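You operate a simulated robot arm through the tools that you are given. There is no shell and no other tool. Be economical: measure what you need, move in short steps, check, and stop when the job is done.

Carry out the task below with a simulated two-armed robot. There is one attempt and no reset: what you move stays moved.

JOB
Hold the bench tray on the mat and wipe its dust patch off with the blue cloth.
Fine: one hand holds its handle while the other wipes; put cloth and tray back. What is to be rubbed or washed off counts as gone when no trace of it is left.

It is judged by the outcome, as a careful person would: the job done as asked, and still so three seconds after it is handed in. It fails if anything else is knocked over, pushed out of place, dropped, spilled or broken. Flat cloth is picked up by pressing the open fingertips on it (5 to 10 N) and closing them slowly along it; thin cloth reads only 2 to 8 mm in the jaws.

ROBOT AND FRAMES
Two 7-joint arms with two-finger parallel grippers on one trunk, on a base that drives. Base frame: it is fixed to the floor where the robot stands at the start and does not move with it; the origin is under the middle of the robot, x ahead of it, y to its left, z up. Lengths are in m, angles in degrees, forces in N, time in s.
The left shoulder is at the start at [0.07, 0.134, 1.248], the right one opposite. With the tool pointing down near the work surface each hand reaches from about 0.1 to 0.64 m from the robot's upright axis, wherever it stands, measured 20 degrees to its own side. Places, roughly: bench mat [0.5, -0.1, 0.9]; blue cloth (10x7x5 cm) [0.6, -0.3, 0.9]. Payload 1.57 kg a hand.
Tool frame (each hand has its own): the origin (TCP) lies between the finger pads and is the grasp point; the fingertips stand 0.03 m ahead of it; z points along the fingers, y is the line along which they close. The gripper opens to 0.08 m. The fingers are 0.017 m wide and 0.012 m thick; the gripper's body (0.04 by 0.082 m) begins 0.08 m behind the TCP.
Orientation is told as [roll, pitch, yaw] about the base's x, y, z axes, in that order, counted from this pose: with the fingers straight down and closing along the base's y, the tool's x points along the base's -x, its y along +y and its z along -z.

CONTROLS
- The arms move only by the tool jog_arm. It takes "left_deltas", "right_deltas" or both (then of equal length, played together; a hand with none holds still); each is a list of rows, each an object (a shift or turn left out is 0, a gripper value left out holds the last) with "slide": the shift along the tool's x, y, z in units of 30 mm (1.0 is 30 mm), a list of three; "angular": the turn, a rotation vector about the tool's x, y, z in units of 4 degrees (1.0 is 4 degrees), a list of three; "claw": the finger opening in m, from 0 to 0.08. In form: [{"slide": [x, y, z], "angular": [ax, ay, az], "claw": claw}, ...]. A call has 1 to 20 rows; each row shifts and turns the commanded pose from where the row before left it, along the tool's axes as they then stand. A call with a number of a shift or a turn outside -1 to 1 is refused whole. Each row takes 0.2 s and may step no farther than 0.05 m and 8.6 degrees from the row before; otherwise, or with a gripper value out of range, the whole call is refused. A pose out of reach is approached as far as the arm can. The call stops where the force on the tool passes 90 N (or 10 N more than at its start, if that is more) or the arm is blocked; 0.2 s more then pass. The fingers move at their own pace (about 0.153 m/s each) and stop on an object; they squeeze with about 43 N. The grip force told is the motor's: it shows also when the fingers shut on nothing. Time passes only in rows, and 0.2 s behind the last, so rows that do not move let the fingers close. It gives the time, the measured TCP pose, the force on the tool (base axes), the opening and the grip force at its end, in the units of the frame above (readings bear some noise), with the torque about the TCP (base axes, N m) and any sound that the robot's microphone picked up, and new pictures: "show" is both (left out), scene, wrist or none (wrist: the cameras of the hands that moved).
- Cameras (640 x 400 px; columns grow to the right, rows downward): "scene" is now at [0.1254, -0.0137, 1.4894]; the picture's right is [-0.01, -1.00, 0.00], its down [-0.49, 0.00, -0.87] and it looks along [0.87, -0.01, -0.49] (base axes); focal length 214 px, centre (320, 200). "left" rides on the left gripper at [0.072, 0.007, -0.122] in its tool frame; the picture's right is [-0.09, 1.00, 0.00], its down [-0.84, -0.08, -0.54] and it looks along [-0.54, -0.05, 0.84] (tool axes); focal length 238 px, centre (320, 200). "right" rides on the right gripper at [0.072, -0.007, -0.122] in its tool frame; the picture's right is [0.09, 1.00, 0.00], its down [-0.84, 0.08, -0.54] and it looks along [-0.54, 0.05, 0.84] (tool axes); focal length 238 px, centre (320, 200).
- move_column(by): slides the trunk up (or, below 0, down) by that many m; the arms and the scene camera ride with it, the base frame stays. It gives what a move gives, with no picture.
- roll_base(legs): drives the robot by 1 to 6 legs, each [ahead, left, turn to the left] in m, m and degrees, along the robot's own axes; the way and the turn of a leg run together, so that a leg with both is an arc; at most 1.5 m and 180 degrees a leg. The arms and the cameras ride along, it lands a little off, and it stops where it bumps. It gives what a move gives, and a new picture of the scene camera.
- pan_tilt(pan, tilt): turns the head with the scene camera to pan (to the left, within 86 degrees either way) and tilt (down, from -29 to 69), counted from straight ahead of the robot. It gives what a move gives, and a new picture of the scene camera.
- probe_pixels(camera, pixels): there is no depth. For up to 12 entries [column, row, z] of the newest picture of that camera ("zoom" is the newest enlarged one), the place [x, y] in the base frame at which the ray of that pixel passes the height z, good to about 0.003 m, but the place of the scene camera against the robot may be out by one fixed shift of up to 0.025 m in any direction. It takes no simulated time.
- close_up(camera, box): a new picture of the part [left, top, right, bottom] of that camera's present view, enlarged. It takes no simulated time.
- sign_off(): hands the job in; it is judged then, once.

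Keep the steps short. Do not move on a guess: measure, check each grasp and each placing, and mend mistakes. In all there are 80 turns and 260 pictures (those below and enlarged ones count). Leave the grippers open and the arms clear of the work at the hand-in unless told otherwise, and finish with a single line.

The tools are called after ">>>" as a command line: name --argument value ..., lists and objects as JSON in quotes. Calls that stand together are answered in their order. jog_arm: Moves the arms, as the interface text tells. Its arguments: {"type":"object","properties":{"left_deltas":{"type":"array","items":{"type":"object","properties":{"slide":{"type":"array","items":{"type":"number"}},"angular":{"type":"array","items":{"type":"number"}},"claw":{"type":"number"}}}},"right_deltas":{"type":"array","items":{"type":"object","properties":{"slide":{"type":"array","items":{"type":"number"}},"angular":{"type":"array","items":{"type":"number"}},"claw":{"type":"number"}}}},"show":{"type":"string","enum":["both","scene","wrist","none"]}},"required":[]} The other tools are called the same way: move_column (by) slides the trunk up or down; roll_base (legs) drives the base; pan_tilt (pan, tilt) turns the head that bears the scene camera; probe_pixels (camera, pixels) gives the place at which the rays of pixels pass given heights; close_up (camera, box) takes an enlarged picture of a part of a camera's view; sign_off () hands the job in.

At the start:

```text
time: 0.0
left_eef_pos: [0.4159, 0.1255, 1.4042]
left_tool_rot: [0.0, -0.1, 0.0]
left_ft_force: [-0.3, -1.0, 0.7]
left_moment: [0.0, 0.0, 0.04]
left_finger_gap: 0.0798
left_grip_force: 0.0
right_eef_pos: [0.355, -0.1615, 1.3251]
right_tool_rot: [0.0, 0.0, -0.2]
right_ft_force: [0.4, -0.8, -0.1]
right_moment: [-0.01, -0.03, -0.01]
right_finger_gap: 0.08
right_grip_force: 0.0
trunk travel left (down, up): [-0.821, 0.119]
robot x, y, heading: [0.0004, 0.0019, -0.2]
head pan, tilt: [-0.4, 29.1]
```

scene: 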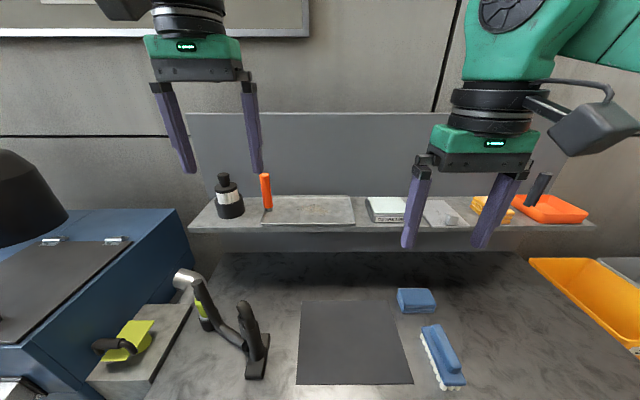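
right: 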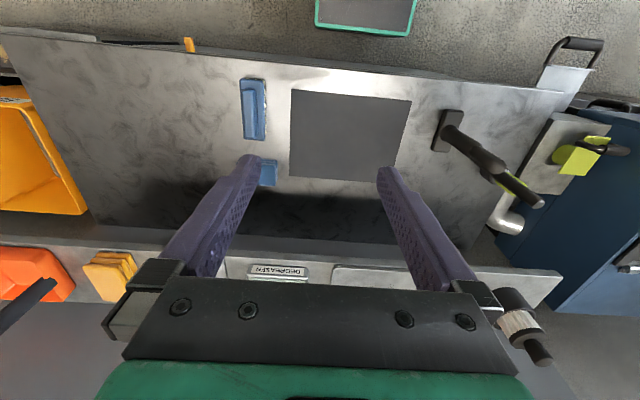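
left: 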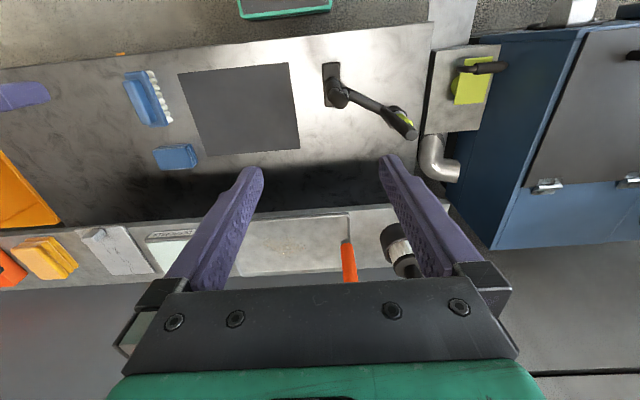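

The scene shows a mat, a blue cloth and brush on the bench, and a shelf behind holding a flat tray-like item with an orange handle. I'll enlarge these areas to identify them.

>>> close_up --camera "scene" --box '[190, 160, 390, 285]'

>>> close_up --camera "scene" --box '[280, 270, 480, 395]'

>>> close_up --camera "left" --box '[200, 190, 440, 340]'

```text
3.20 times, centred on (290, 222) of scene
```

zoom: 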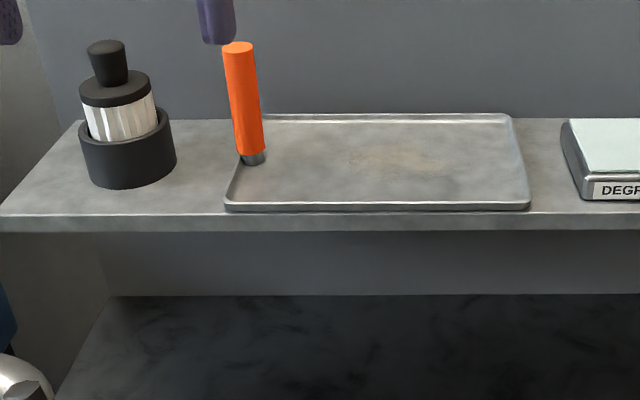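

```text
3.20 times, centred on (380, 332) of scene
```

zoom: 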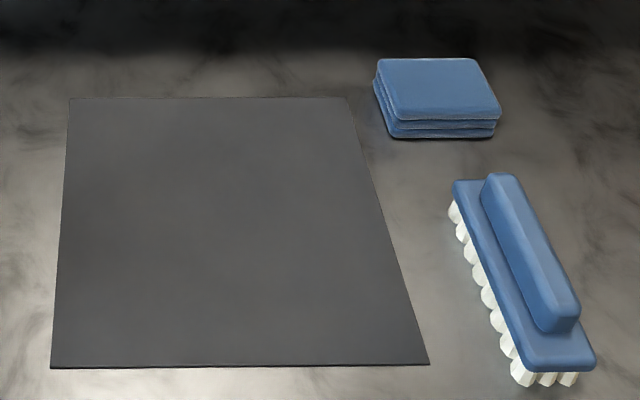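

```text
2.67 times, centred on (320, 265) of left
```

zoom: 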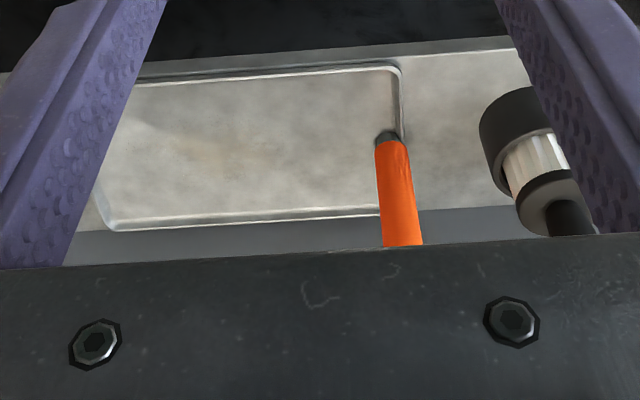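

The tray is on the shelf, with an upright orange handle at its left end and a dust patch in the middle. To find the shelf height, I'll probe the same points from the scene and left cameras.

>>> probe_pixels --camera "scene" --pixels '[[269, 210, 1.0], [269, 210, 1.1], [269, 210, 1.2], [260.3, 224, 1.1], [355.6, 224, 1.1], [348.7, 196, 1.1], [303, 300, 0.86], [387, 300, 0.86], [414, 384, 0.86], [296, 384, 0.86], [264.5, 174, 1.2], [264.5, 174, 1.3]]'

>>> probe_pixels --camera "left" --pixels '[[345, 241.7, 1.0], [345, 241.7, 1.1], [345, 241.7, 1.2], [350, 214.4, 1.0], [350, 214.4, 1.1], [178, 72, 0.86], [288, 63, 0.86], [300, 148, 0.86], [206, 156, 0.86]]'

>>> probe_pixels --camera "right" --pixels '[[292, 91, 0.86], [411, 99, 0.86], [395, 181, 0.86], [289, 176, 0.86], [332, 266, 1.0], [332, 266, 1.1]]'

```text
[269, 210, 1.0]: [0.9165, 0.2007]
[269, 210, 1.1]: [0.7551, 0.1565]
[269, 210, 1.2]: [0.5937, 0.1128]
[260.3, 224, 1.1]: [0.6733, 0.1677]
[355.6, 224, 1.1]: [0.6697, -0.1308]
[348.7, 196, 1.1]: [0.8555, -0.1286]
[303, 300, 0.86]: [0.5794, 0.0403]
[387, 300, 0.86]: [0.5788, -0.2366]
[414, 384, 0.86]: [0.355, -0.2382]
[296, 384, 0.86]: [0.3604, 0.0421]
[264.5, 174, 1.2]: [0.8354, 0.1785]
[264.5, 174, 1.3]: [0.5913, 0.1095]
```

```text
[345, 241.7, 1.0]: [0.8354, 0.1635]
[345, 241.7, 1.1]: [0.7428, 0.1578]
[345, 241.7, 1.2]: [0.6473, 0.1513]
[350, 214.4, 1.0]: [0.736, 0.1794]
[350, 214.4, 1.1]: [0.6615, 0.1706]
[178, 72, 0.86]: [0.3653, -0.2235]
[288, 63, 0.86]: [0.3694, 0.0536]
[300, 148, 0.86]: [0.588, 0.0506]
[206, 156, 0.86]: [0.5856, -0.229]
```

```text
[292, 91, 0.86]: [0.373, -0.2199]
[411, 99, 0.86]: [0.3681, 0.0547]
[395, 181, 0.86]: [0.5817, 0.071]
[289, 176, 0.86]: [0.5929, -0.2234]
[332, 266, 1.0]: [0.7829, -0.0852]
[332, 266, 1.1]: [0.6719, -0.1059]
```

The hand cameras and scene camera disagree by about (0.008, 0.012), so I'll add that to scene readings. The shelf is near z = 1.12 and the handle near (0.72, 0.16), which is far for a downward tool. Next I'll locate the bench front edge in the wrist view and tilt the head down to see the room ahead.

>>> probe_pixels --camera "right" --pixels '[[300, 66, 0.86], [100, 42, 0.86], [500, 86, 0.86], [265, 162, 0.9], [265, 185, 0.9]]'

>>> pan_tilt --pan 0 --tilt 60

```text
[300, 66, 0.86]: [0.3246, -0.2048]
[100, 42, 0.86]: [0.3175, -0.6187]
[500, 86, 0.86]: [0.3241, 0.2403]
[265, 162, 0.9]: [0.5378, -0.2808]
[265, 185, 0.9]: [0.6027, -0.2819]
```

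```text
time: 1.0
left_eef_pos: [0.416, 0.1266, 1.4043]
left_tool_rot: [0.1, -0.1, 0.0]
left_ft_force: [-0.7, 1.1, 0.3]
left_moment: [-0.01, 0.0, -0.01]
left_finger_gap: 0.08
left_grip_force: 0.1
right_eef_pos: [0.3552, -0.1607, 1.3267]
right_tool_rot: [0.1, -0.1, -0.1]
right_ft_force: [0.2, -0.3, -0.3]
right_moment: [0.0, 0.02, -0.01]
right_finger_gap: 0.0799
right_grip_force: 0.0
trunk travel left (down, up): [-0.821, 0.119]
robot x, y, heading: [-0.0032, 0.0008, -0.1]
head pan, tilt: [0.0, 60.0]
```

scene: 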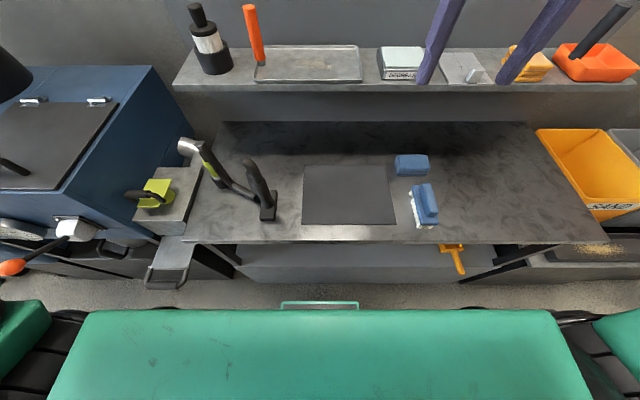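

There is little room between the robot's green front and the bench edge. I'll probe heights to judge the clearance.

>>> probe_pixels --camera "scene" --pixels '[[320, 303, 0.1], [320, 303, 0.5], [320, 310, 0.9], [320, 310, 1.1], [320, 281, 0.0], [320, 281, 0.3], [320, 242, 0.84], [453, 270, 0.7], [166, 285, 0.7], [258, 62, 1.13], [247, 6, 1.25], [361, 81, 1.13]]'

>>> close_up --camera "scene" --box '[160, 0, 400, 150]'

>>> close_up --camera "scene" --box '[120, 200, 520, 400]'

```text
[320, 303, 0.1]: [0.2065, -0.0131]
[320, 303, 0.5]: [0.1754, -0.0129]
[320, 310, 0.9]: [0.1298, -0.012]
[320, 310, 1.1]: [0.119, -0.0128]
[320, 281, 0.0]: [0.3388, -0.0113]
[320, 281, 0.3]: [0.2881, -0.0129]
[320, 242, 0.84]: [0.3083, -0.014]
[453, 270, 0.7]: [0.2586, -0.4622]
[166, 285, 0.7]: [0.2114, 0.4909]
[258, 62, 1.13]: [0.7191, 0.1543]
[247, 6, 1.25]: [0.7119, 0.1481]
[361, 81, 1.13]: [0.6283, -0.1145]
```

```text
2.67 times, centred on (280, 75) of scene
```

zoom: 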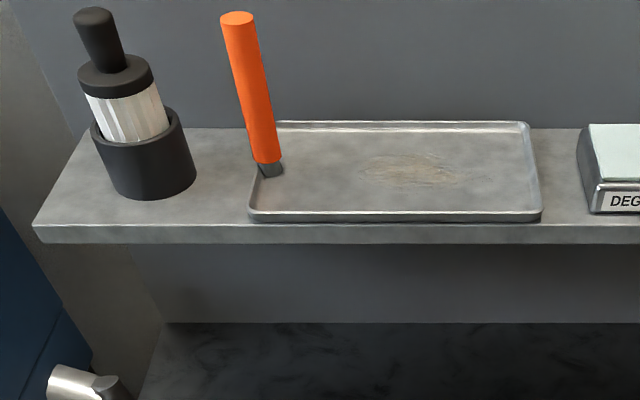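

```text
1.60 times, centred on (320, 300) of scene
```

zoom: 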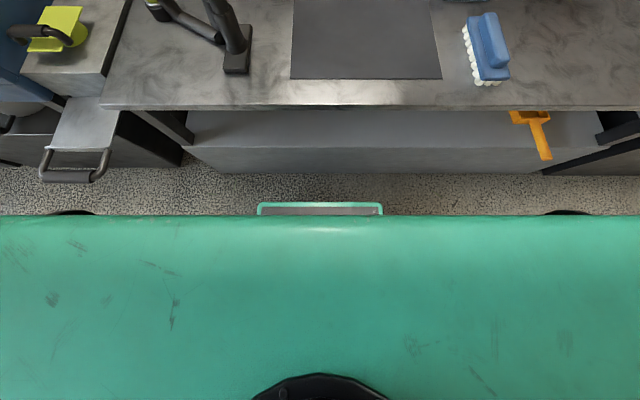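

The handle base is near (0.727, 0.165), with its top at about z = 1.24. I'll raise the trunk fully and roll 0.06 m forward, which leaves room before the under-bench panel.

>>> probe_pixels --camera "scene" --pixels '[[260, 219, 0.86], [277, 219, 0.86], [275, 205, 0.86], [246, 160, 0.96], [246, 160, 1.0], [205, 145, 1.0], [182, 147, 1.0], [410, 156, 0.91], [427, 180, 0.86], [412, 225, 0.86]]'

>>> roll_base --legs '[[0.06, 0, 0]]'

>>> move_column --by 0.1

```text
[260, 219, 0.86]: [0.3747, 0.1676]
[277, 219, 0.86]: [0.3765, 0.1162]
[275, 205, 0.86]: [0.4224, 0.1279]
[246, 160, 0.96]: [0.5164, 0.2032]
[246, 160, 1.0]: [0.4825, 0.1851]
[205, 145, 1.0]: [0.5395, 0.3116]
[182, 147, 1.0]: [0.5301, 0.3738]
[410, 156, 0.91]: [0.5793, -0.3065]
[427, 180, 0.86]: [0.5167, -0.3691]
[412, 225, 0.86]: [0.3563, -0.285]
```

```text
time: 1.9
left_eef_pos: [0.4643, 0.126, 1.409]
left_tool_rot: [0.0, -0.5, 0.1]
left_ft_force: [-0.9, 0.8, 0.5]
left_moment: [0.01, -0.12, -0.02]
left_finger_gap: 0.0801
left_grip_force: 0.1
right_eef_pos: [0.4034, -0.1604, 1.3299]
right_tool_rot: [0.0, -0.6, -0.1]
right_ft_force: [-0.4, -0.4, 0.0]
right_moment: [-0.01, -0.08, -0.03]
right_finger_gap: 0.08
right_grip_force: 0.1
trunk travel left (down, up): [-0.821, 0.119]
robot x, y, heading: [0.0576, -0.0027, -0.0]
head pan, tilt: [0.0, 60.0]
```

scene: 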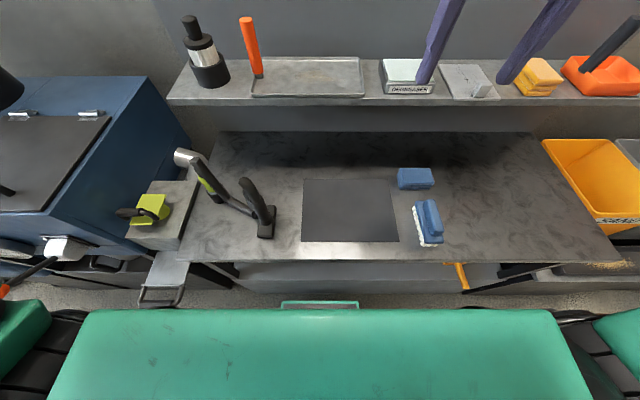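

```text
time: 3.3
left_eef_pos: [0.4744, 0.1258, 1.505]
left_tool_rot: [0.0, -0.1, 0.0]
left_ft_force: [-0.4, 0.1, 0.5]
left_moment: [0.02, -0.01, 0.05]
left_finger_gap: 0.0802
left_grip_force: 0.1
right_eef_pos: [0.4129, -0.1612, 1.4271]
right_tool_rot: [0.0, -0.2, -0.1]
right_ft_force: [-0.5, -0.4, 0.0]
right_moment: [-0.02, -0.02, 0.03]
right_finger_gap: 0.0802
right_grip_force: 0.1
trunk travel left (down, up): [-0.921, 0.019]
robot x, y, heading: [0.0609, 0.0019, -0.1]
head pan, tilt: [0.0, 60.0]
```

The base and column are in place, with both arms clear. Next I'll move the left hand above and short of the handle, to about (0.67, 0.145, 1.40), for a close look.

>>> jog_arm --left_deltas '[{"slide": [-0.82, 0.08, 0.44], "claw": 0.07}, {"slide": [-0.82, 0.08, 0.44]}, {"slide": [-0.82, 0.08, 0.44]}, {"slide": [-0.82, 0.08, 0.44]}, {"slide": [-0.82, 0.08, 0.44]}, {"slide": [-0.82, 0.08, 0.44]}, {"slide": [-0.82, 0.08, 0.44]}, {"slide": [-0.82, 0.08, 0.44]}]'

```text
time: 5.1
left_eef_pos: [0.5631, 0.1324, 1.4567]
left_tool_rot: [-0.1, -0.3, -0.1]
left_ft_force: [-0.8, 0.1, 1.1]
left_moment: [-0.01, 0.01, -0.04]
left_finger_gap: 0.0702
left_grip_force: 0.0
left hand out of reach, approached as far as the arm can: row 4, 5, 6, 7, 8
right_eef_pos: [0.4163, -0.1619, 1.4265]
right_tool_rot: [0.2, -0.1, 0.0]
right_ft_force: [0.0, -0.2, 0.3]
right_moment: [0.0, 0.02, -0.04]
right_finger_gap: 0.08
right_grip_force: 0.1
trunk travel left (down, up): [-0.921, 0.019]
robot x, y, heading: [0.0563, 0.0005, 0.1]
head pan, tilt: [0.0, 60.0]
```

scene: 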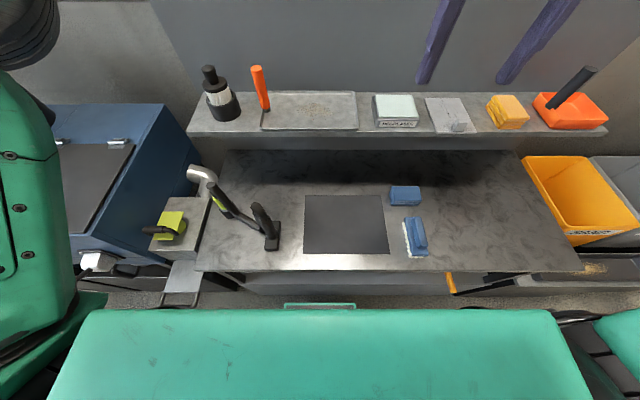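
left: 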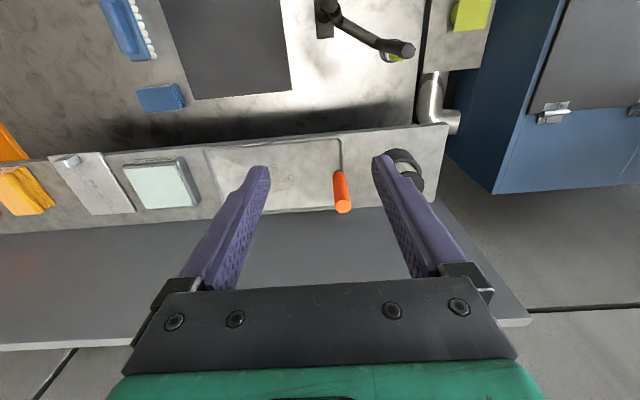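

Straight-down reach ends at x ≈ 0.56 at this height. Tilting the fingers 20° forward brings the wrist back toward the robot, so I'll pitch by −20° and check the pose.

>>> jog_arm --left_deltas '[{"angular": [0, -1, 0]}, {"angular": [0, -1, 0]}, {"angular": [0, -1, 0]}, {"angular": [0, -1, 0]}, {"angular": [0, -1, 0]}, {}]' --show "wrist"

```text
time: 6.5
left_eef_pos: [0.5624, 0.1322, 1.4561]
left_tool_rot: [0.0, -20.4, 0.1]
left_ft_force: [0.6, -0.1, -0.9]
left_moment: [0.03, 0.02, 0.02]
left_finger_gap: 0.0702
left_grip_force: 0.1
right_eef_pos: [0.4156, -0.16, 1.4254]
right_tool_rot: [0.0, -0.1, -0.1]
right_ft_force: [0.5, -0.2, -0.1]
right_moment: [-0.02, 0.0, 0.02]
right_finger_gap: 0.0802
right_grip_force: 0.1
trunk travel left (down, up): [-0.921, 0.019]
robot x, y, heading: [0.0577, 0.0031, 0.0]
head pan, tilt: [0.0, 60.0]
```

left: 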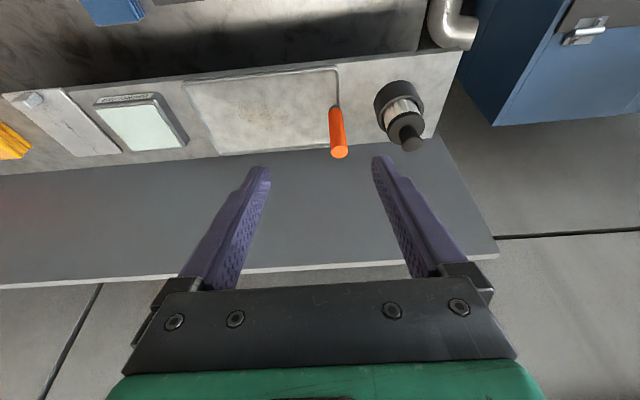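

The command restarts from the measured pose. Here the handle top is at about (340, 152) and its base near (333, 108), so I'll enlarge and measure.

>>> close_up --camera "left" --box '[170, 50, 450, 225]'

>>> probe_pixels --camera "left" --pixels '[[339, 152, 1.24], [339, 152, 1.26], [333, 107, 1.12], [333, 107, 1.14], [338, 68, 1.12], [185, 84, 1.12], [221, 156, 1.12], [345, 141, 1.12], [412, 145, 1.24], [377, 105, 1.18]]'

```text
2.29 times, centred on (310, 138) of left
```

zoom: 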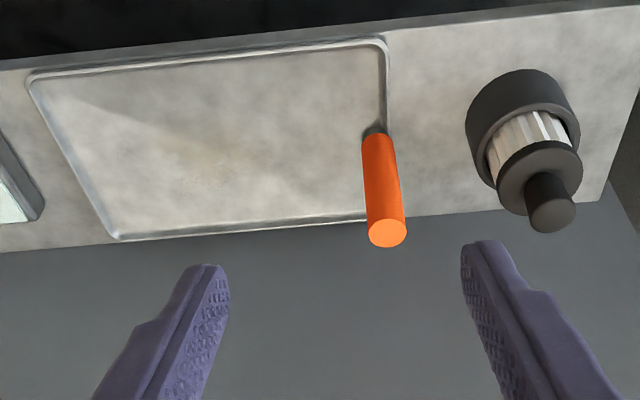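

```text
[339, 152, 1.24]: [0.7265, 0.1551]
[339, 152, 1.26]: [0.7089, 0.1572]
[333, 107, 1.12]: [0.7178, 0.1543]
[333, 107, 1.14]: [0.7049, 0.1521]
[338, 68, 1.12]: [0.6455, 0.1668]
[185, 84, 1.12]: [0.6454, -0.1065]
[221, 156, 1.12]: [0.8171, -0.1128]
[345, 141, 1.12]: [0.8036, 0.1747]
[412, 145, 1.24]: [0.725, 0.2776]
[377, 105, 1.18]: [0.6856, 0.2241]
```

The handle stands at about (0.722, 0.155) from z = 1.12 to 1.245 and is about 27 mm thick. Tray: x 0.645–0.815, y −0.11 to 0.168. I'll move above it to (0.725, 0.155, 1.32) with the fingers at 0.06.

>>> jog_arm --left_deltas '[{"slide": [-0.443, 0.095, 0.764], "claw": 0.06}, {"slide": [-0.443, 0.095, 0.764]}, {"slide": [-0.443, 0.095, 0.764]}, {"slide": [-0.443, 0.095, 0.764]}, {"slide": [-0.443, 0.095, 0.764]}, {"slide": [-0.443, 0.095, 0.764]}, {"slide": [-0.443, 0.095, 0.764]}, {"slide": [-0.443, 0.095, 0.764]}, {}]'

```text
time: 8.5
left_eef_pos: [0.7193, 0.1548, 1.3199]
left_tool_rot: [0.0, -20.1, 0.0]
left_ft_force: [0.7, 0.8, 0.5]
left_moment: [0.0, 0.03, -0.03]
left_finger_gap: 0.0603
left_grip_force: 0.0
left hand out of reach, approached as far as the arm can: row 8
right_eef_pos: [0.4164, -0.1604, 1.4261]
right_tool_rot: [0.1, -0.2, 0.0]
right_ft_force: [0.6, -0.3, 0.5]
right_moment: [0.03, -0.03, -0.04]
right_finger_gap: 0.08
right_grip_force: 0.0
trunk travel left (down, up): [-0.921, 0.019]
robot x, y, heading: [0.0611, 0.002, -0.1]
head pan, tilt: [0.0, 60.0]
```

scene: 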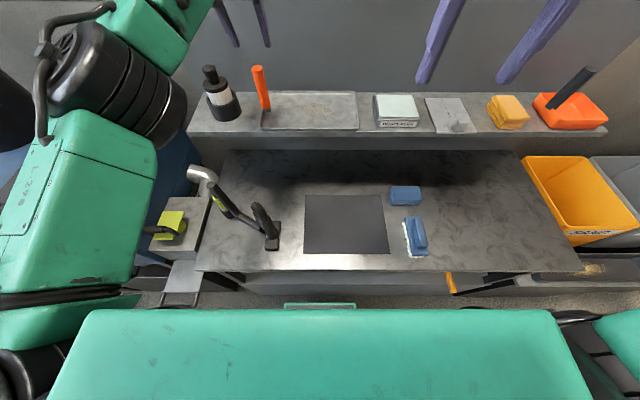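
left: 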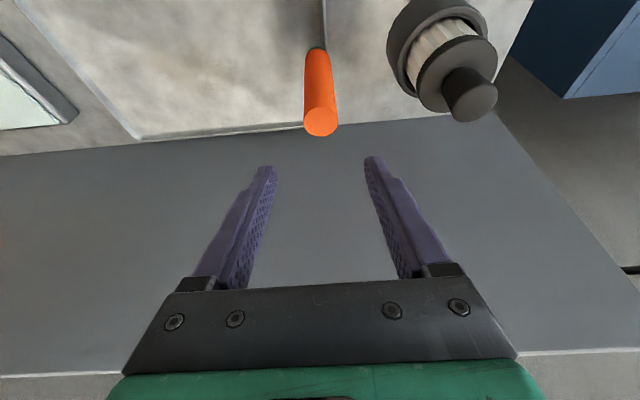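

The handle top shows at (321, 122), so I'll check its place from this close view.

>>> probe_pixels --camera "left" --pixels '[[321, 121, 1.23], [321, 121, 1.245], [321, 121, 1.26], [317, 47, 1.12], [317, 47, 1.14], [470, 95, 1.24], [441, 85, 1.22], [323, 3, 1.12]]'

>>> close_up --camera "left" --box '[200, 0, 520, 200]'

```text
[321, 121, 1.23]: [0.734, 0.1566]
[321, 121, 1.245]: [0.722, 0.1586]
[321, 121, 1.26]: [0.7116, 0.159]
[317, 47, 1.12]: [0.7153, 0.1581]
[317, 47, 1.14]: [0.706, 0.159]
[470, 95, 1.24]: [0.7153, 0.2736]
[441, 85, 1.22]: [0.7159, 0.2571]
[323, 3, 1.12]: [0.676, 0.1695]
```

```text
2.00 times, centred on (360, 100) of left
```

zoom: 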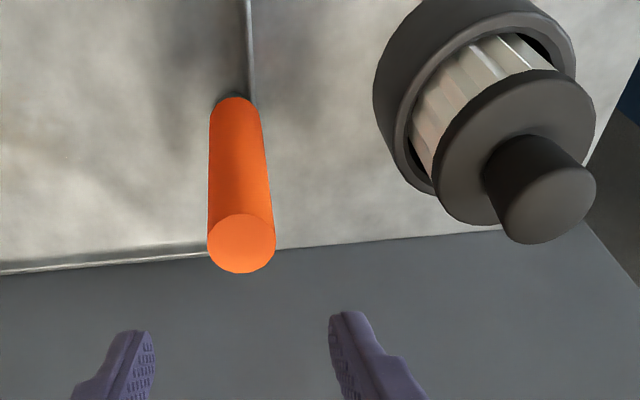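

The handle is confirmed at about (0.724, 0.158). I'll descend vertically to TCP z = 1.20, with the fingers straddling the post.

>>> jog_arm --left_deltas '[{"slide": [0.242, 0.02, 0.763]}, {"slide": [0.242, 0.02, 0.763]}, {"slide": [0.242, 0.02, 0.763]}, {"slide": [0.242, 0.02, 0.763]}, {"slide": [0.242, 0.02, 0.763]}, {}]'

```text
time: 9.9
left_eef_pos: [0.7254, 0.1597, 1.1965]
left_tool_rot: [0.0, -20.2, 0.1]
left_ft_force: [-0.4, 0.2, 0.7]
left_moment: [-0.03, -0.05, -0.02]
left_finger_gap: 0.0601
left_grip_force: 0.1
right_eef_pos: [0.4159, -0.161, 1.4266]
right_tool_rot: [-0.1, -0.1, 0.0]
right_ft_force: [-0.1, -0.7, 0.7]
right_moment: [0.03, 0.01, 0.02]
right_finger_gap: 0.0799
right_grip_force: 0.0
trunk travel left (down, up): [-0.921, 0.019]
robot x, y, heading: [0.0596, -0.0007, -0.1]
head pan, tilt: [0.0, 60.0]
```

scene: 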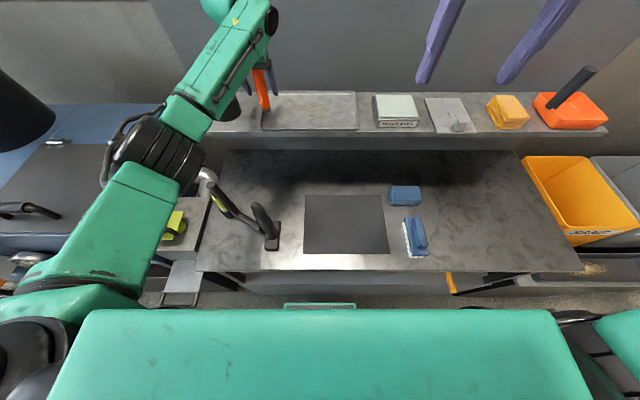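
left: 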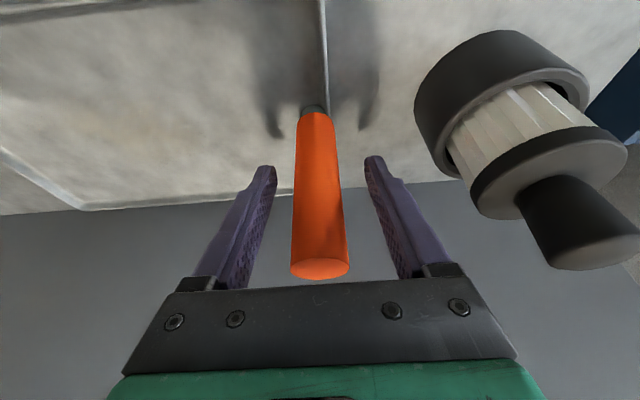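

The post sits centred between the fingers, so I'll close on it.

>>> jog_arm --left_deltas '[{"claw": 0.04}, {"claw": 0.03}, {"claw": 0.015}, {"claw": 0.01}, {}]' --show "wrist"

```text
time: 11.1
left_eef_pos: [0.7267, 0.1584, 1.1962]
left_tool_rot: [0.0, -20.1, 0.0]
left_ft_force: [0.0, -0.8, -1.3]
left_moment: [-0.02, -0.08, -0.01]
left_finger_gap: 0.0274
left_grip_force: 38.2
right_eef_pos: [0.4155, -0.1619, 1.4259]
right_tool_rot: [-0.1, -0.1, 0.0]
right_ft_force: [-0.6, -0.3, 0.0]
right_moment: [0.01, -0.03, 0.0]
right_finger_gap: 0.08
right_grip_force: 0.1
trunk travel left (down, up): [-0.921, 0.019]
robot x, y, heading: [0.0618, 0.0005, -0.2]
head pan, tilt: [0.0, 60.0]
```

left: 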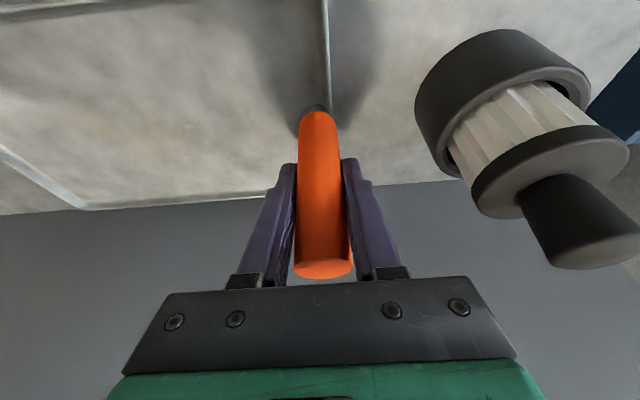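

The grip is firm at a 27.4 mm opening. I'll lift 30 mm straight up and check for sag.

>>> jog_arm --left_deltas '[{"slide": [-0.086, 0, -0.235]}, {"slide": [-0.086, 0, -0.235]}, {"slide": [-0.086, 0, -0.235]}, {"slide": [-0.086, 0, -0.235]}, {}]'

```text
time: 12.3
left_eef_pos: [0.7255, 0.1585, 1.2274]
left_tool_rot: [0.0, -20.2, 0.1]
left_ft_force: [-0.9, -0.4, -2.8]
left_moment: [0.3, -0.02, 0.0]
left_finger_gap: 0.0274
left_grip_force: 37.7
right_eef_pos: [0.4153, -0.1601, 1.4258]
right_tool_rot: [0.0, 0.1, 0.1]
right_ft_force: [0.5, 0.2, 0.2]
right_moment: [-0.04, 0.0, 0.02]
right_finger_gap: 0.08
right_grip_force: 0.0
trunk travel left (down, up): [-0.921, 0.019]
robot x, y, heading: [0.0583, 0.0009, 0.0]
head pan, tilt: [0.0, 60.0]
```

scene: 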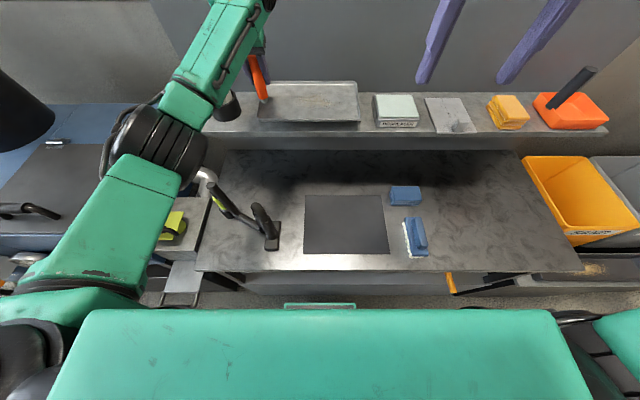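
left: 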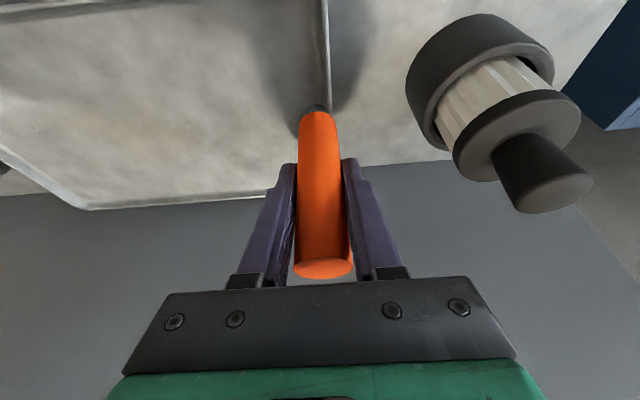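

The tray lifts level with no slip and weighs about 0.28 kg. Next I'll pull it straight back by 0.25 m, clear of the shelf.

>>> jog_arm --left_deltas '[{"slide": [0.386, 0, -0.158]}, {"slide": [0.772, 0, -0.316]}, {"slide": [0.772, 0, -0.316]}, {"slide": [0.772, 0, -0.316]}, {"slide": [0.772, 0, -0.316]}, {"slide": [0.772, 0, -0.316]}, {"slide": [0.772, 0, -0.316]}, {"slide": [0.772, 0, -0.316]}, {"slide": [0.772, 0, -0.316]}, {"slide": [0.772, 0, -0.316]}, {"slide": [0.386, 0, -0.158]}, {}]'

```text
time: 14.9
left_eef_pos: [0.4756, 0.1589, 1.2369]
left_tool_rot: [0.0, -20.1, 0.1]
left_ft_force: [0.6, 0.7, -2.9]
left_moment: [0.24, -0.02, 0.02]
left_finger_gap: 0.0274
left_grip_force: 37.1
right_eef_pos: [0.4158, -0.1611, 1.4256]
right_tool_rot: [0.1, 0.1, -0.1]
right_ft_force: [0.3, -0.5, 0.2]
right_moment: [0.01, 0.03, -0.01]
right_finger_gap: 0.0801
right_grip_force: 0.0
trunk travel left (down, up): [-0.921, 0.019]
robot x, y, heading: [0.0661, 0.0004, 0.1]
head pan, tilt: [0.0, 60.0]
```

scene: 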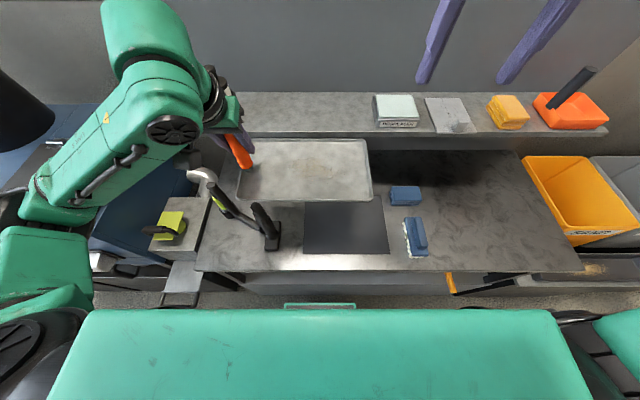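
left: 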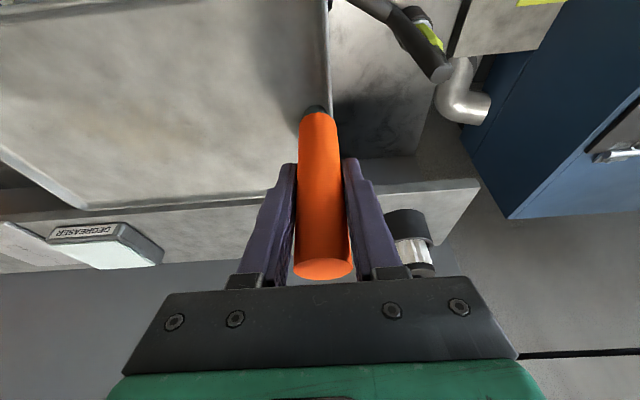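

The tray is clear of the shelf. I'll shift it 0.114 m right over the mat while moving the right hand 0.12 m right to keep the arms apart.

>>> jog_arm --left_deltas '[{"slide": [0, -0.475, 0]}, {"slide": [0, -0.475, 0]}, {"slide": [0, -0.475, 0]}, {"slide": [0, -0.475, 0]}, {"slide": [0, -0.475, 0]}, {"slide": [0, -0.475, 0]}, {"slide": [0, -0.475, 0]}, {"slide": [0, -0.475, 0]}, {}]' --right_deltas '[{"slide": [0, -0.5, 0]}, {"slide": [0, -0.5, 0]}, {"slide": [0, -0.5, 0]}, {"slide": [0, -0.5, 0]}, {"slide": [0, -0.5, 0]}, {"slide": [0, -0.5, 0]}, {"slide": [0, -0.5, 0]}, {"slide": [0, -0.5, 0]}, {}]'

```text
time: 16.9
left_eef_pos: [0.4755, 0.045, 1.2381]
left_tool_rot: [0.0, -20.1, 0.0]
left_ft_force: [0.5, -0.1, -2.9]
left_moment: [0.27, 0.01, 0.01]
left_finger_gap: 0.0276
left_grip_force: 37.6
right_eef_pos: [0.4149, -0.2823, 1.4249]
right_tool_rot: [0.0, -0.1, 0.0]
right_ft_force: [-0.2, 0.4, 0.7]
right_moment: [-0.01, 0.0, -0.01]
right_finger_gap: 0.0799
right_grip_force: 0.0
trunk travel left (down, up): [-0.921, 0.019]
robot x, y, heading: [0.0601, 0.0001, 0.2]
head pan, tilt: [0.0, 60.0]
```

scene: 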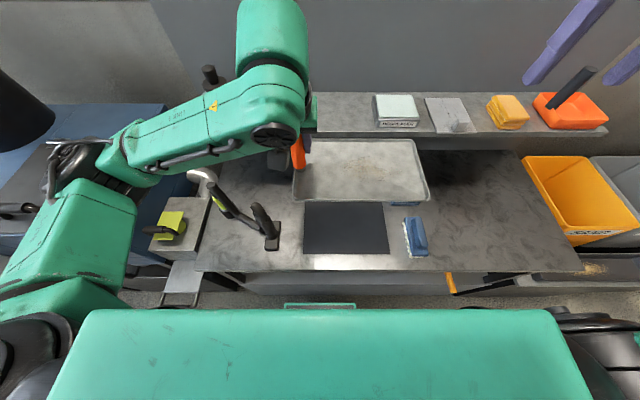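
right: 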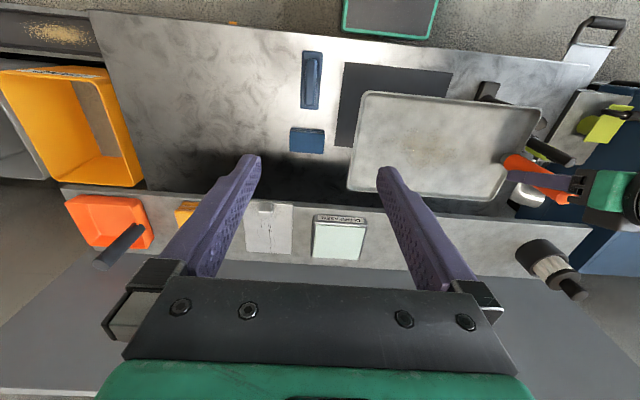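
left: 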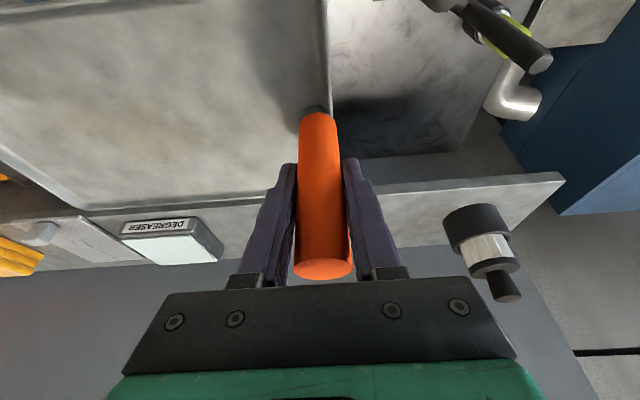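

From the right camera I'll measure the tray corners (rim z ≈ 1.16) against the cloth, brush and mat edges.

>>> probe_pixels --camera "right" --pixels '[[367, 92, 1.16], [348, 189, 1.16], [542, 108, 1.16], [326, 129, 0.91], [325, 152, 0.91], [290, 152, 0.91], [291, 128, 0.91], [322, 107, 0.88], [323, 52, 0.9], [345, 62, 0.86], [452, 73, 0.86], [335, 147, 0.86]]'

>>> close_up --camera "right" --box '[260, 30, 500, 180]'

```text
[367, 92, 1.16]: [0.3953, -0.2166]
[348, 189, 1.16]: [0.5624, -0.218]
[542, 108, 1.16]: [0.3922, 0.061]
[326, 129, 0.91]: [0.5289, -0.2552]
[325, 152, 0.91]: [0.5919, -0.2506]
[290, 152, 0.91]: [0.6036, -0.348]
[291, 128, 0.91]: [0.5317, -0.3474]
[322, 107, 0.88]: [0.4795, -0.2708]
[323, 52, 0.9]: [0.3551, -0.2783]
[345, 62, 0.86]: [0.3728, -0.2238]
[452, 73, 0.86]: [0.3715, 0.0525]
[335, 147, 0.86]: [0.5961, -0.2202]
```

```text
2.67 times, centred on (380, 105) of right
```

zoom: 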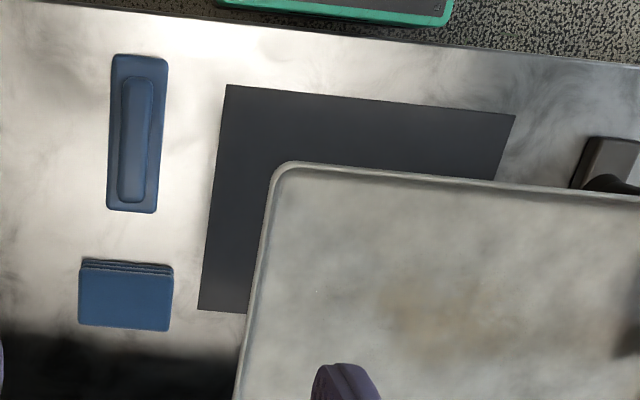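

The tray at y −0.217 to 0.06 and x 0.394–0.562 sits squarely over the mat, with about 3 cm to the cloth. I'll lower it by 0.275 m to just above the mat.

>>> jog_arm --left_deltas '[{"slide": [0.285, -0.012, 0.783]}, {"slide": [0.285, -0.012, 0.783]}, {"slide": [0.285, -0.012, 0.783]}, {"slide": [0.285, -0.012, 0.783]}, {"slide": [0.285, -0.012, 0.783]}, {"slide": [0.285, -0.012, 0.783]}, {"slide": [0.285, -0.012, 0.783]}, {"slide": [0.285, -0.012, 0.783]}, {"slide": [0.285, -0.012, 0.783]}, {"slide": [0.285, -0.012, 0.783]}, {"slide": [0.285, -0.012, 0.783]}, {}]'

```text
time: 19.5
left_eef_pos: [0.4771, 0.0406, 0.9635]
left_tool_rot: [-0.1, -20.1, 0.0]
left_ft_force: [-0.1, 0.6, -2.9]
left_moment: [0.3, 0.0, 0.01]
left_finger_gap: 0.0275
left_grip_force: 37.6
right_eef_pos: [0.4142, -0.2818, 1.4255]
right_tool_rot: [0.0, 0.0, 0.0]
right_ft_force: [-0.9, 0.2, 0.2]
right_moment: [0.0, 0.01, 0.0]
right_finger_gap: 0.0801
right_grip_force: 0.1
trunk travel left (down, up): [-0.921, 0.019]
robot x, y, heading: [0.0592, -0.0001, -0.0]
head pan, tilt: [0.0, 60.0]
```

scene: 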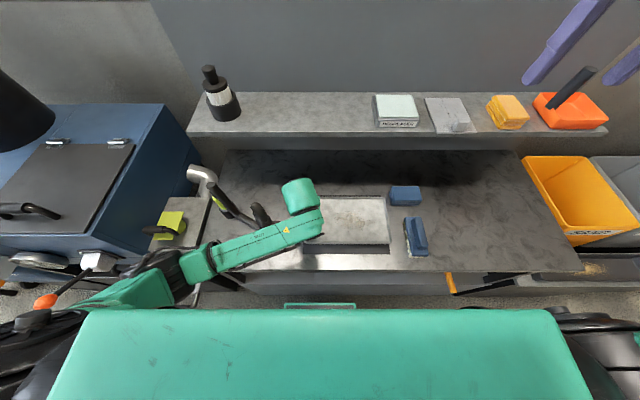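
left: 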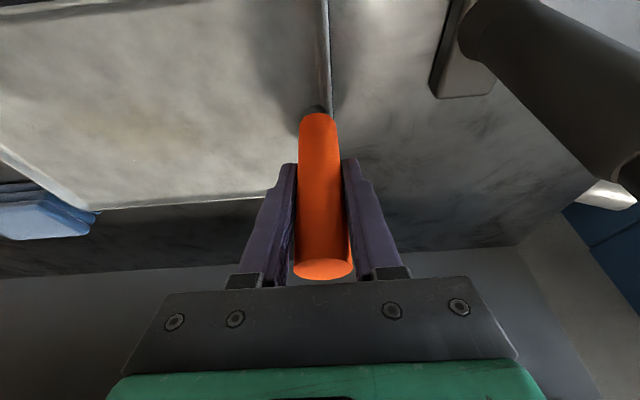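

Forces are unchanged, so nothing touches yet. I'll lower in small steps, first 12 mm.

>>> jog_arm --left_deltas '[{"slide": [0.0456, 0, 0.1253]}, {"slide": [0.0456, 0, 0.1253]}, {"slide": [0.0456, 0, 0.1253]}, {}]' --show "none"

```text
time: 20.5
left_eef_pos: [0.4767, 0.0398, 0.9515]
left_tool_rot: [0.1, -20.0, 0.0]
left_ft_force: [0.4, 0.0, -2.4]
left_moment: [0.26, 0.0, -0.04]
left_finger_gap: 0.0276
left_grip_force: 38.4
right_eef_pos: [0.4149, -0.2841, 1.4261]
right_tool_rot: [0.0, 0.1, 0.0]
right_ft_force: [1.1, -0.8, 0.7]
right_moment: [0.03, -0.02, -0.01]
right_finger_gap: 0.0802
right_grip_force: 0.0
trunk travel left (down, up): [-0.921, 0.019]
robot x, y, heading: [0.0598, 0.0031, 0.0]
head pan, tilt: [0.0, 60.0]
```

No contact yet, so I'll lower another 6 mm in 2 mm steps.

>>> jog_arm --left_deltas '[{"slide": [0.0228, 0, 0.0627]}, {"slide": [0.0228, 0, 0.0627]}, {"slide": [0.0228, 0, 0.0627]}, {}]' --show "none"

```text
time: 21.5
left_eef_pos: [0.4763, 0.0402, 0.9448]
left_tool_rot: [0.0, -20.1, 0.1]
left_ft_force: [-0.2, -1.0, -3.2]
left_moment: [0.31, -0.03, -0.01]
left_finger_gap: 0.0275
left_grip_force: 37.7
right_eef_pos: [0.4141, -0.283, 1.4252]
right_tool_rot: [0.1, 0.0, 0.0]
right_ft_force: [-0.5, 0.5, 0.8]
right_moment: [0.02, -0.01, 0.04]
right_finger_gap: 0.08
right_grip_force: 0.1
trunk travel left (down, up): [-0.921, 0.019]
robot x, y, heading: [0.0597, -0.0003, -0.1]
head pan, tilt: [0.0, 60.0]
```

>>> jog_arm --left_deltas '[{"slide": [0.0228, 0, 0.0627]}, {"slide": [0.0228, 0, 0.0627]}, {}]' --show "wrist"

>>> close_up --camera "right" --box '[280, 30, 520, 180]'

```text
time: 22.3
left_eef_pos: [0.4772, 0.0405, 0.9404]
left_tool_rot: [0.1, -20.1, 0.0]
left_ft_force: [-0.3, 0.4, -2.7]
left_moment: [0.27, 0.02, 0.01]
left_finger_gap: 0.0279
left_grip_force: 38.5
right_eef_pos: [0.4153, -0.2838, 1.4264]
right_tool_rot: [0.0, 0.1, 0.0]
right_ft_force: [0.5, 0.4, -0.1]
right_moment: [0.04, 0.0, -0.02]
right_finger_gap: 0.0802
right_grip_force: 0.1
trunk travel left (down, up): [-0.921, 0.019]
robot x, y, heading: [0.0596, -0.0, -0.1]
head pan, tilt: [0.0, 60.0]
```

left: 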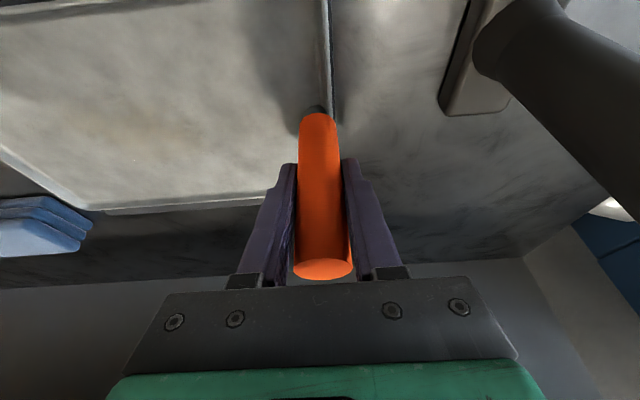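

```text
2.67 times, centred on (400, 105) of right
```

zoom: 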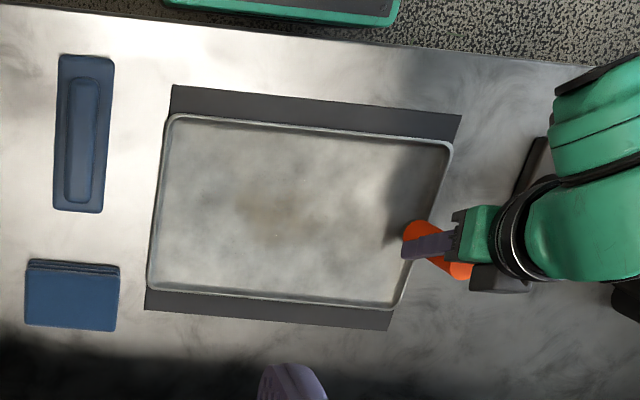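

The tray is over the mat, still carrying its full 2.8 N. I'll continue down in 2 mm steps.

>>> jog_arm --left_deltas '[{"slide": [0.0228, 0, 0.0627]}, {"slide": [0.0228, 0, 0.0627]}, {"slide": [0.0228, 0, 0.0627]}, {}]' --show "none"

```text
time: 23.3
left_eef_pos: [0.4774, 0.041, 0.9365]
left_tool_rot: [-0.1, -20.4, 0.0]
left_ft_force: [1.5, 0.2, 15.0]
left_moment: [0.13, 1.51, 0.04]
left_finger_gap: 0.0276
left_grip_force: 38.2
right_eef_pos: [0.4132, -0.2826, 1.4259]
right_tool_rot: [0.0, -0.1, 0.1]
right_ft_force: [-0.2, -0.4, -0.7]
right_moment: [0.01, -0.02, -0.03]
right_finger_gap: 0.0806
right_grip_force: 0.0
trunk travel left (down, up): [-0.921, 0.019]
robot x, y, heading: [0.059, -0.0001, 0.1]
head pan, tilt: [0.0, 60.0]
```

The tray has landed at z ≈ 0.937. The +1.5 N m moment about y says the near edge touched first, so I'll pitch by +0.6° to seat it flat.

>>> jog_arm --left_deltas '[{"angular": [0, 0.075, 0]}, {"angular": [0, 0.075, 0]}, {}]' --show "none"

```text
time: 24.1
left_eef_pos: [0.4764, 0.0408, 0.9367]
left_tool_rot: [0.0, -19.8, 0.1]
left_ft_force: [2.8, -1.6, 13.1]
left_moment: [0.05, -1.59, -0.04]
left_finger_gap: 0.0278
left_grip_force: 38.0
right_eef_pos: [0.4121, -0.2836, 1.4257]
right_tool_rot: [0.0, -0.1, 0.0]
right_ft_force: [1.0, -0.4, 0.3]
right_moment: [0.01, -0.02, -0.03]
right_finger_gap: 0.0798
right_grip_force: 0.0
trunk travel left (down, up): [-0.921, 0.019]
robot x, y, heading: [0.0618, -0.0011, 0.1]
head pan, tilt: [0.0, 60.0]
```

The sign flipped, so the flat position is in between and I'll go back 0.3°. At the same time I'll bring the right hand above the cloth to about (0.567, −0.302, 1.10).

>>> jog_arm --left_deltas '[{"angular": [0, -0.075, 0]}, {}, {}, {}, {}, {}, {}, {}, {}, {}, {}, {}, {}, {}, {}]' --right_deltas '[{"slide": [-0.367, -0.048, 0.774]}, {"slide": [-0.367, -0.048, 0.774]}, {"slide": [-0.367, -0.048, 0.774]}, {"slide": [-0.367, -0.048, 0.774]}, {"slide": [-0.367, -0.048, 0.774]}, {"slide": [-0.367, -0.048, 0.774]}, {"slide": [-0.367, -0.048, 0.774]}, {"slide": [-0.367, -0.048, 0.774]}, {"slide": [-0.367, -0.048, 0.774]}, {"slide": [-0.367, -0.048, 0.774]}, {"slide": [-0.367, -0.048, 0.774]}, {"slide": [-0.367, -0.048, 0.774]}, {"slide": [-0.367, -0.048, 0.774]}, {"slide": [-0.367, -0.048, 0.774]}, {}]'

```text
time: 27.3
left_eef_pos: [0.4765, 0.0394, 0.9369]
left_tool_rot: [0.1, -20.1, 0.0]
left_ft_force: [7.1, -1.3, 27.6]
left_moment: [0.01, 0.04, 0.04]
left_finger_gap: 0.0276
left_grip_force: 37.6
right_eef_pos: [0.5654, -0.3003, 1.0987]
right_tool_rot: [0.0, -0.2, 0.0]
right_ft_force: [0.0, 0.3, 0.0]
right_moment: [-0.02, 0.01, 0.01]
right_finger_gap: 0.0802
right_grip_force: 0.1
trunk travel left (down, up): [-0.921, 0.019]
robot x, y, heading: [0.0608, 0.0013, 0.2]
head pan, tilt: [0.0, 60.0]
```

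scene: 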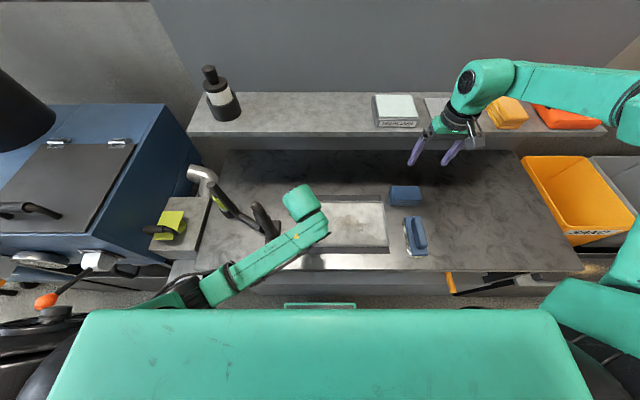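
right: 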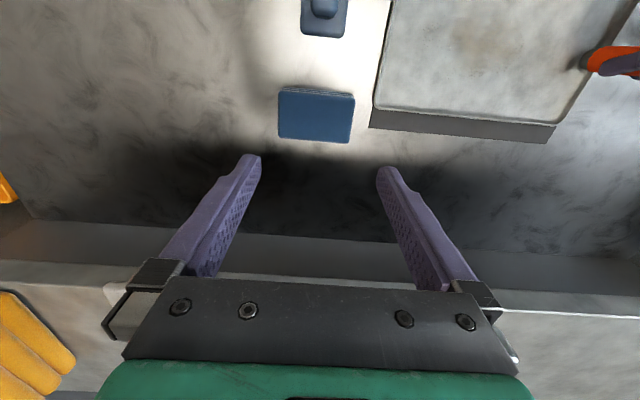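
left: 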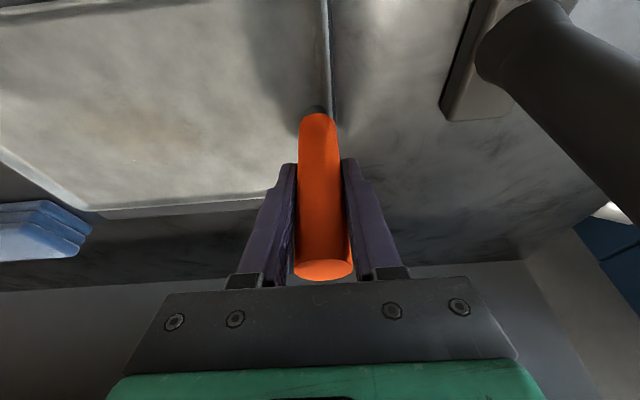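

The tray is now seated flat with zero moment and about 28 N downward. Next I'll enlarge the cloth in the right view to measure it.

>>> close_up --camera "right" --box '[250, 70, 378, 150]'

>>> close_up --camera "left" --box '[0, 160, 160, 260]'

>>> close_up --camera "right" --box '[360, 0, 600, 150]'

```text
5.00 times, centred on (314, 110) of right
```

zoom: 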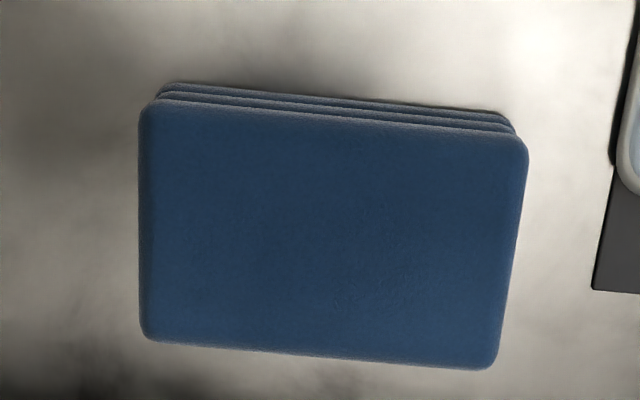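

```text
4.00 times, centred on (80, 210) of left
```

zoom: 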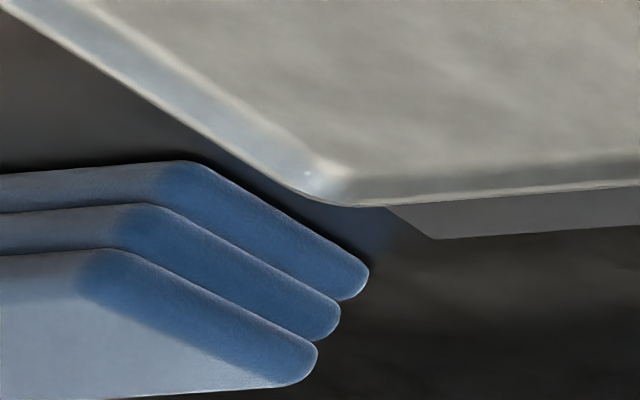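

```text
2.67 times, centred on (480, 75) of right
```

zoom: 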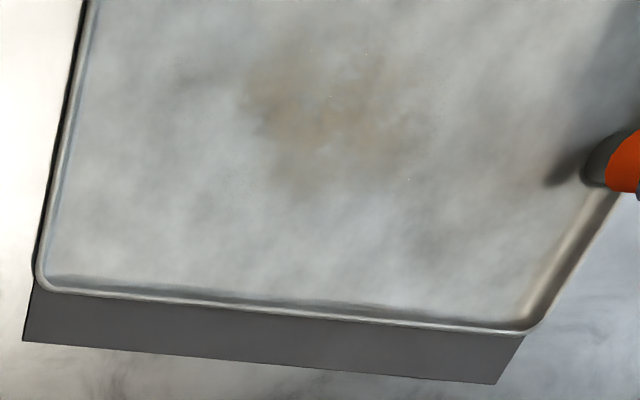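

Now I'll probe the cloth corners and the dust patch extents.

>>> probe_pixels --camera "right" --pixels '[[278.6, 91, 0.91], [354.4, 98, 0.91], [348.6, 143.6, 0.91], [279, 137.6, 0.91], [284, 87, 0.862], [351, 92.4, 0.862], [278.6, 91, 0.9], [349, 143.6, 0.9], [450, 41, 0.87], [521, 41, 0.87], [487, 15, 0.87], [475, 75, 0.87]]'

```text
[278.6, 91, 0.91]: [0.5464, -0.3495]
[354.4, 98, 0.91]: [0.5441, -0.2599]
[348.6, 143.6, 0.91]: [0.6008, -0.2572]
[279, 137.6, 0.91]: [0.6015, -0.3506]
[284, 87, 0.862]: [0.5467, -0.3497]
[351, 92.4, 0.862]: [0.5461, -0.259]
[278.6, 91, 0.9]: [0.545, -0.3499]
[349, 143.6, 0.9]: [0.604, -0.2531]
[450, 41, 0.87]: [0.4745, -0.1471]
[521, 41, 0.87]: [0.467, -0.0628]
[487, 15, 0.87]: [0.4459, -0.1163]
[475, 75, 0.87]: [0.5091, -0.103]
```

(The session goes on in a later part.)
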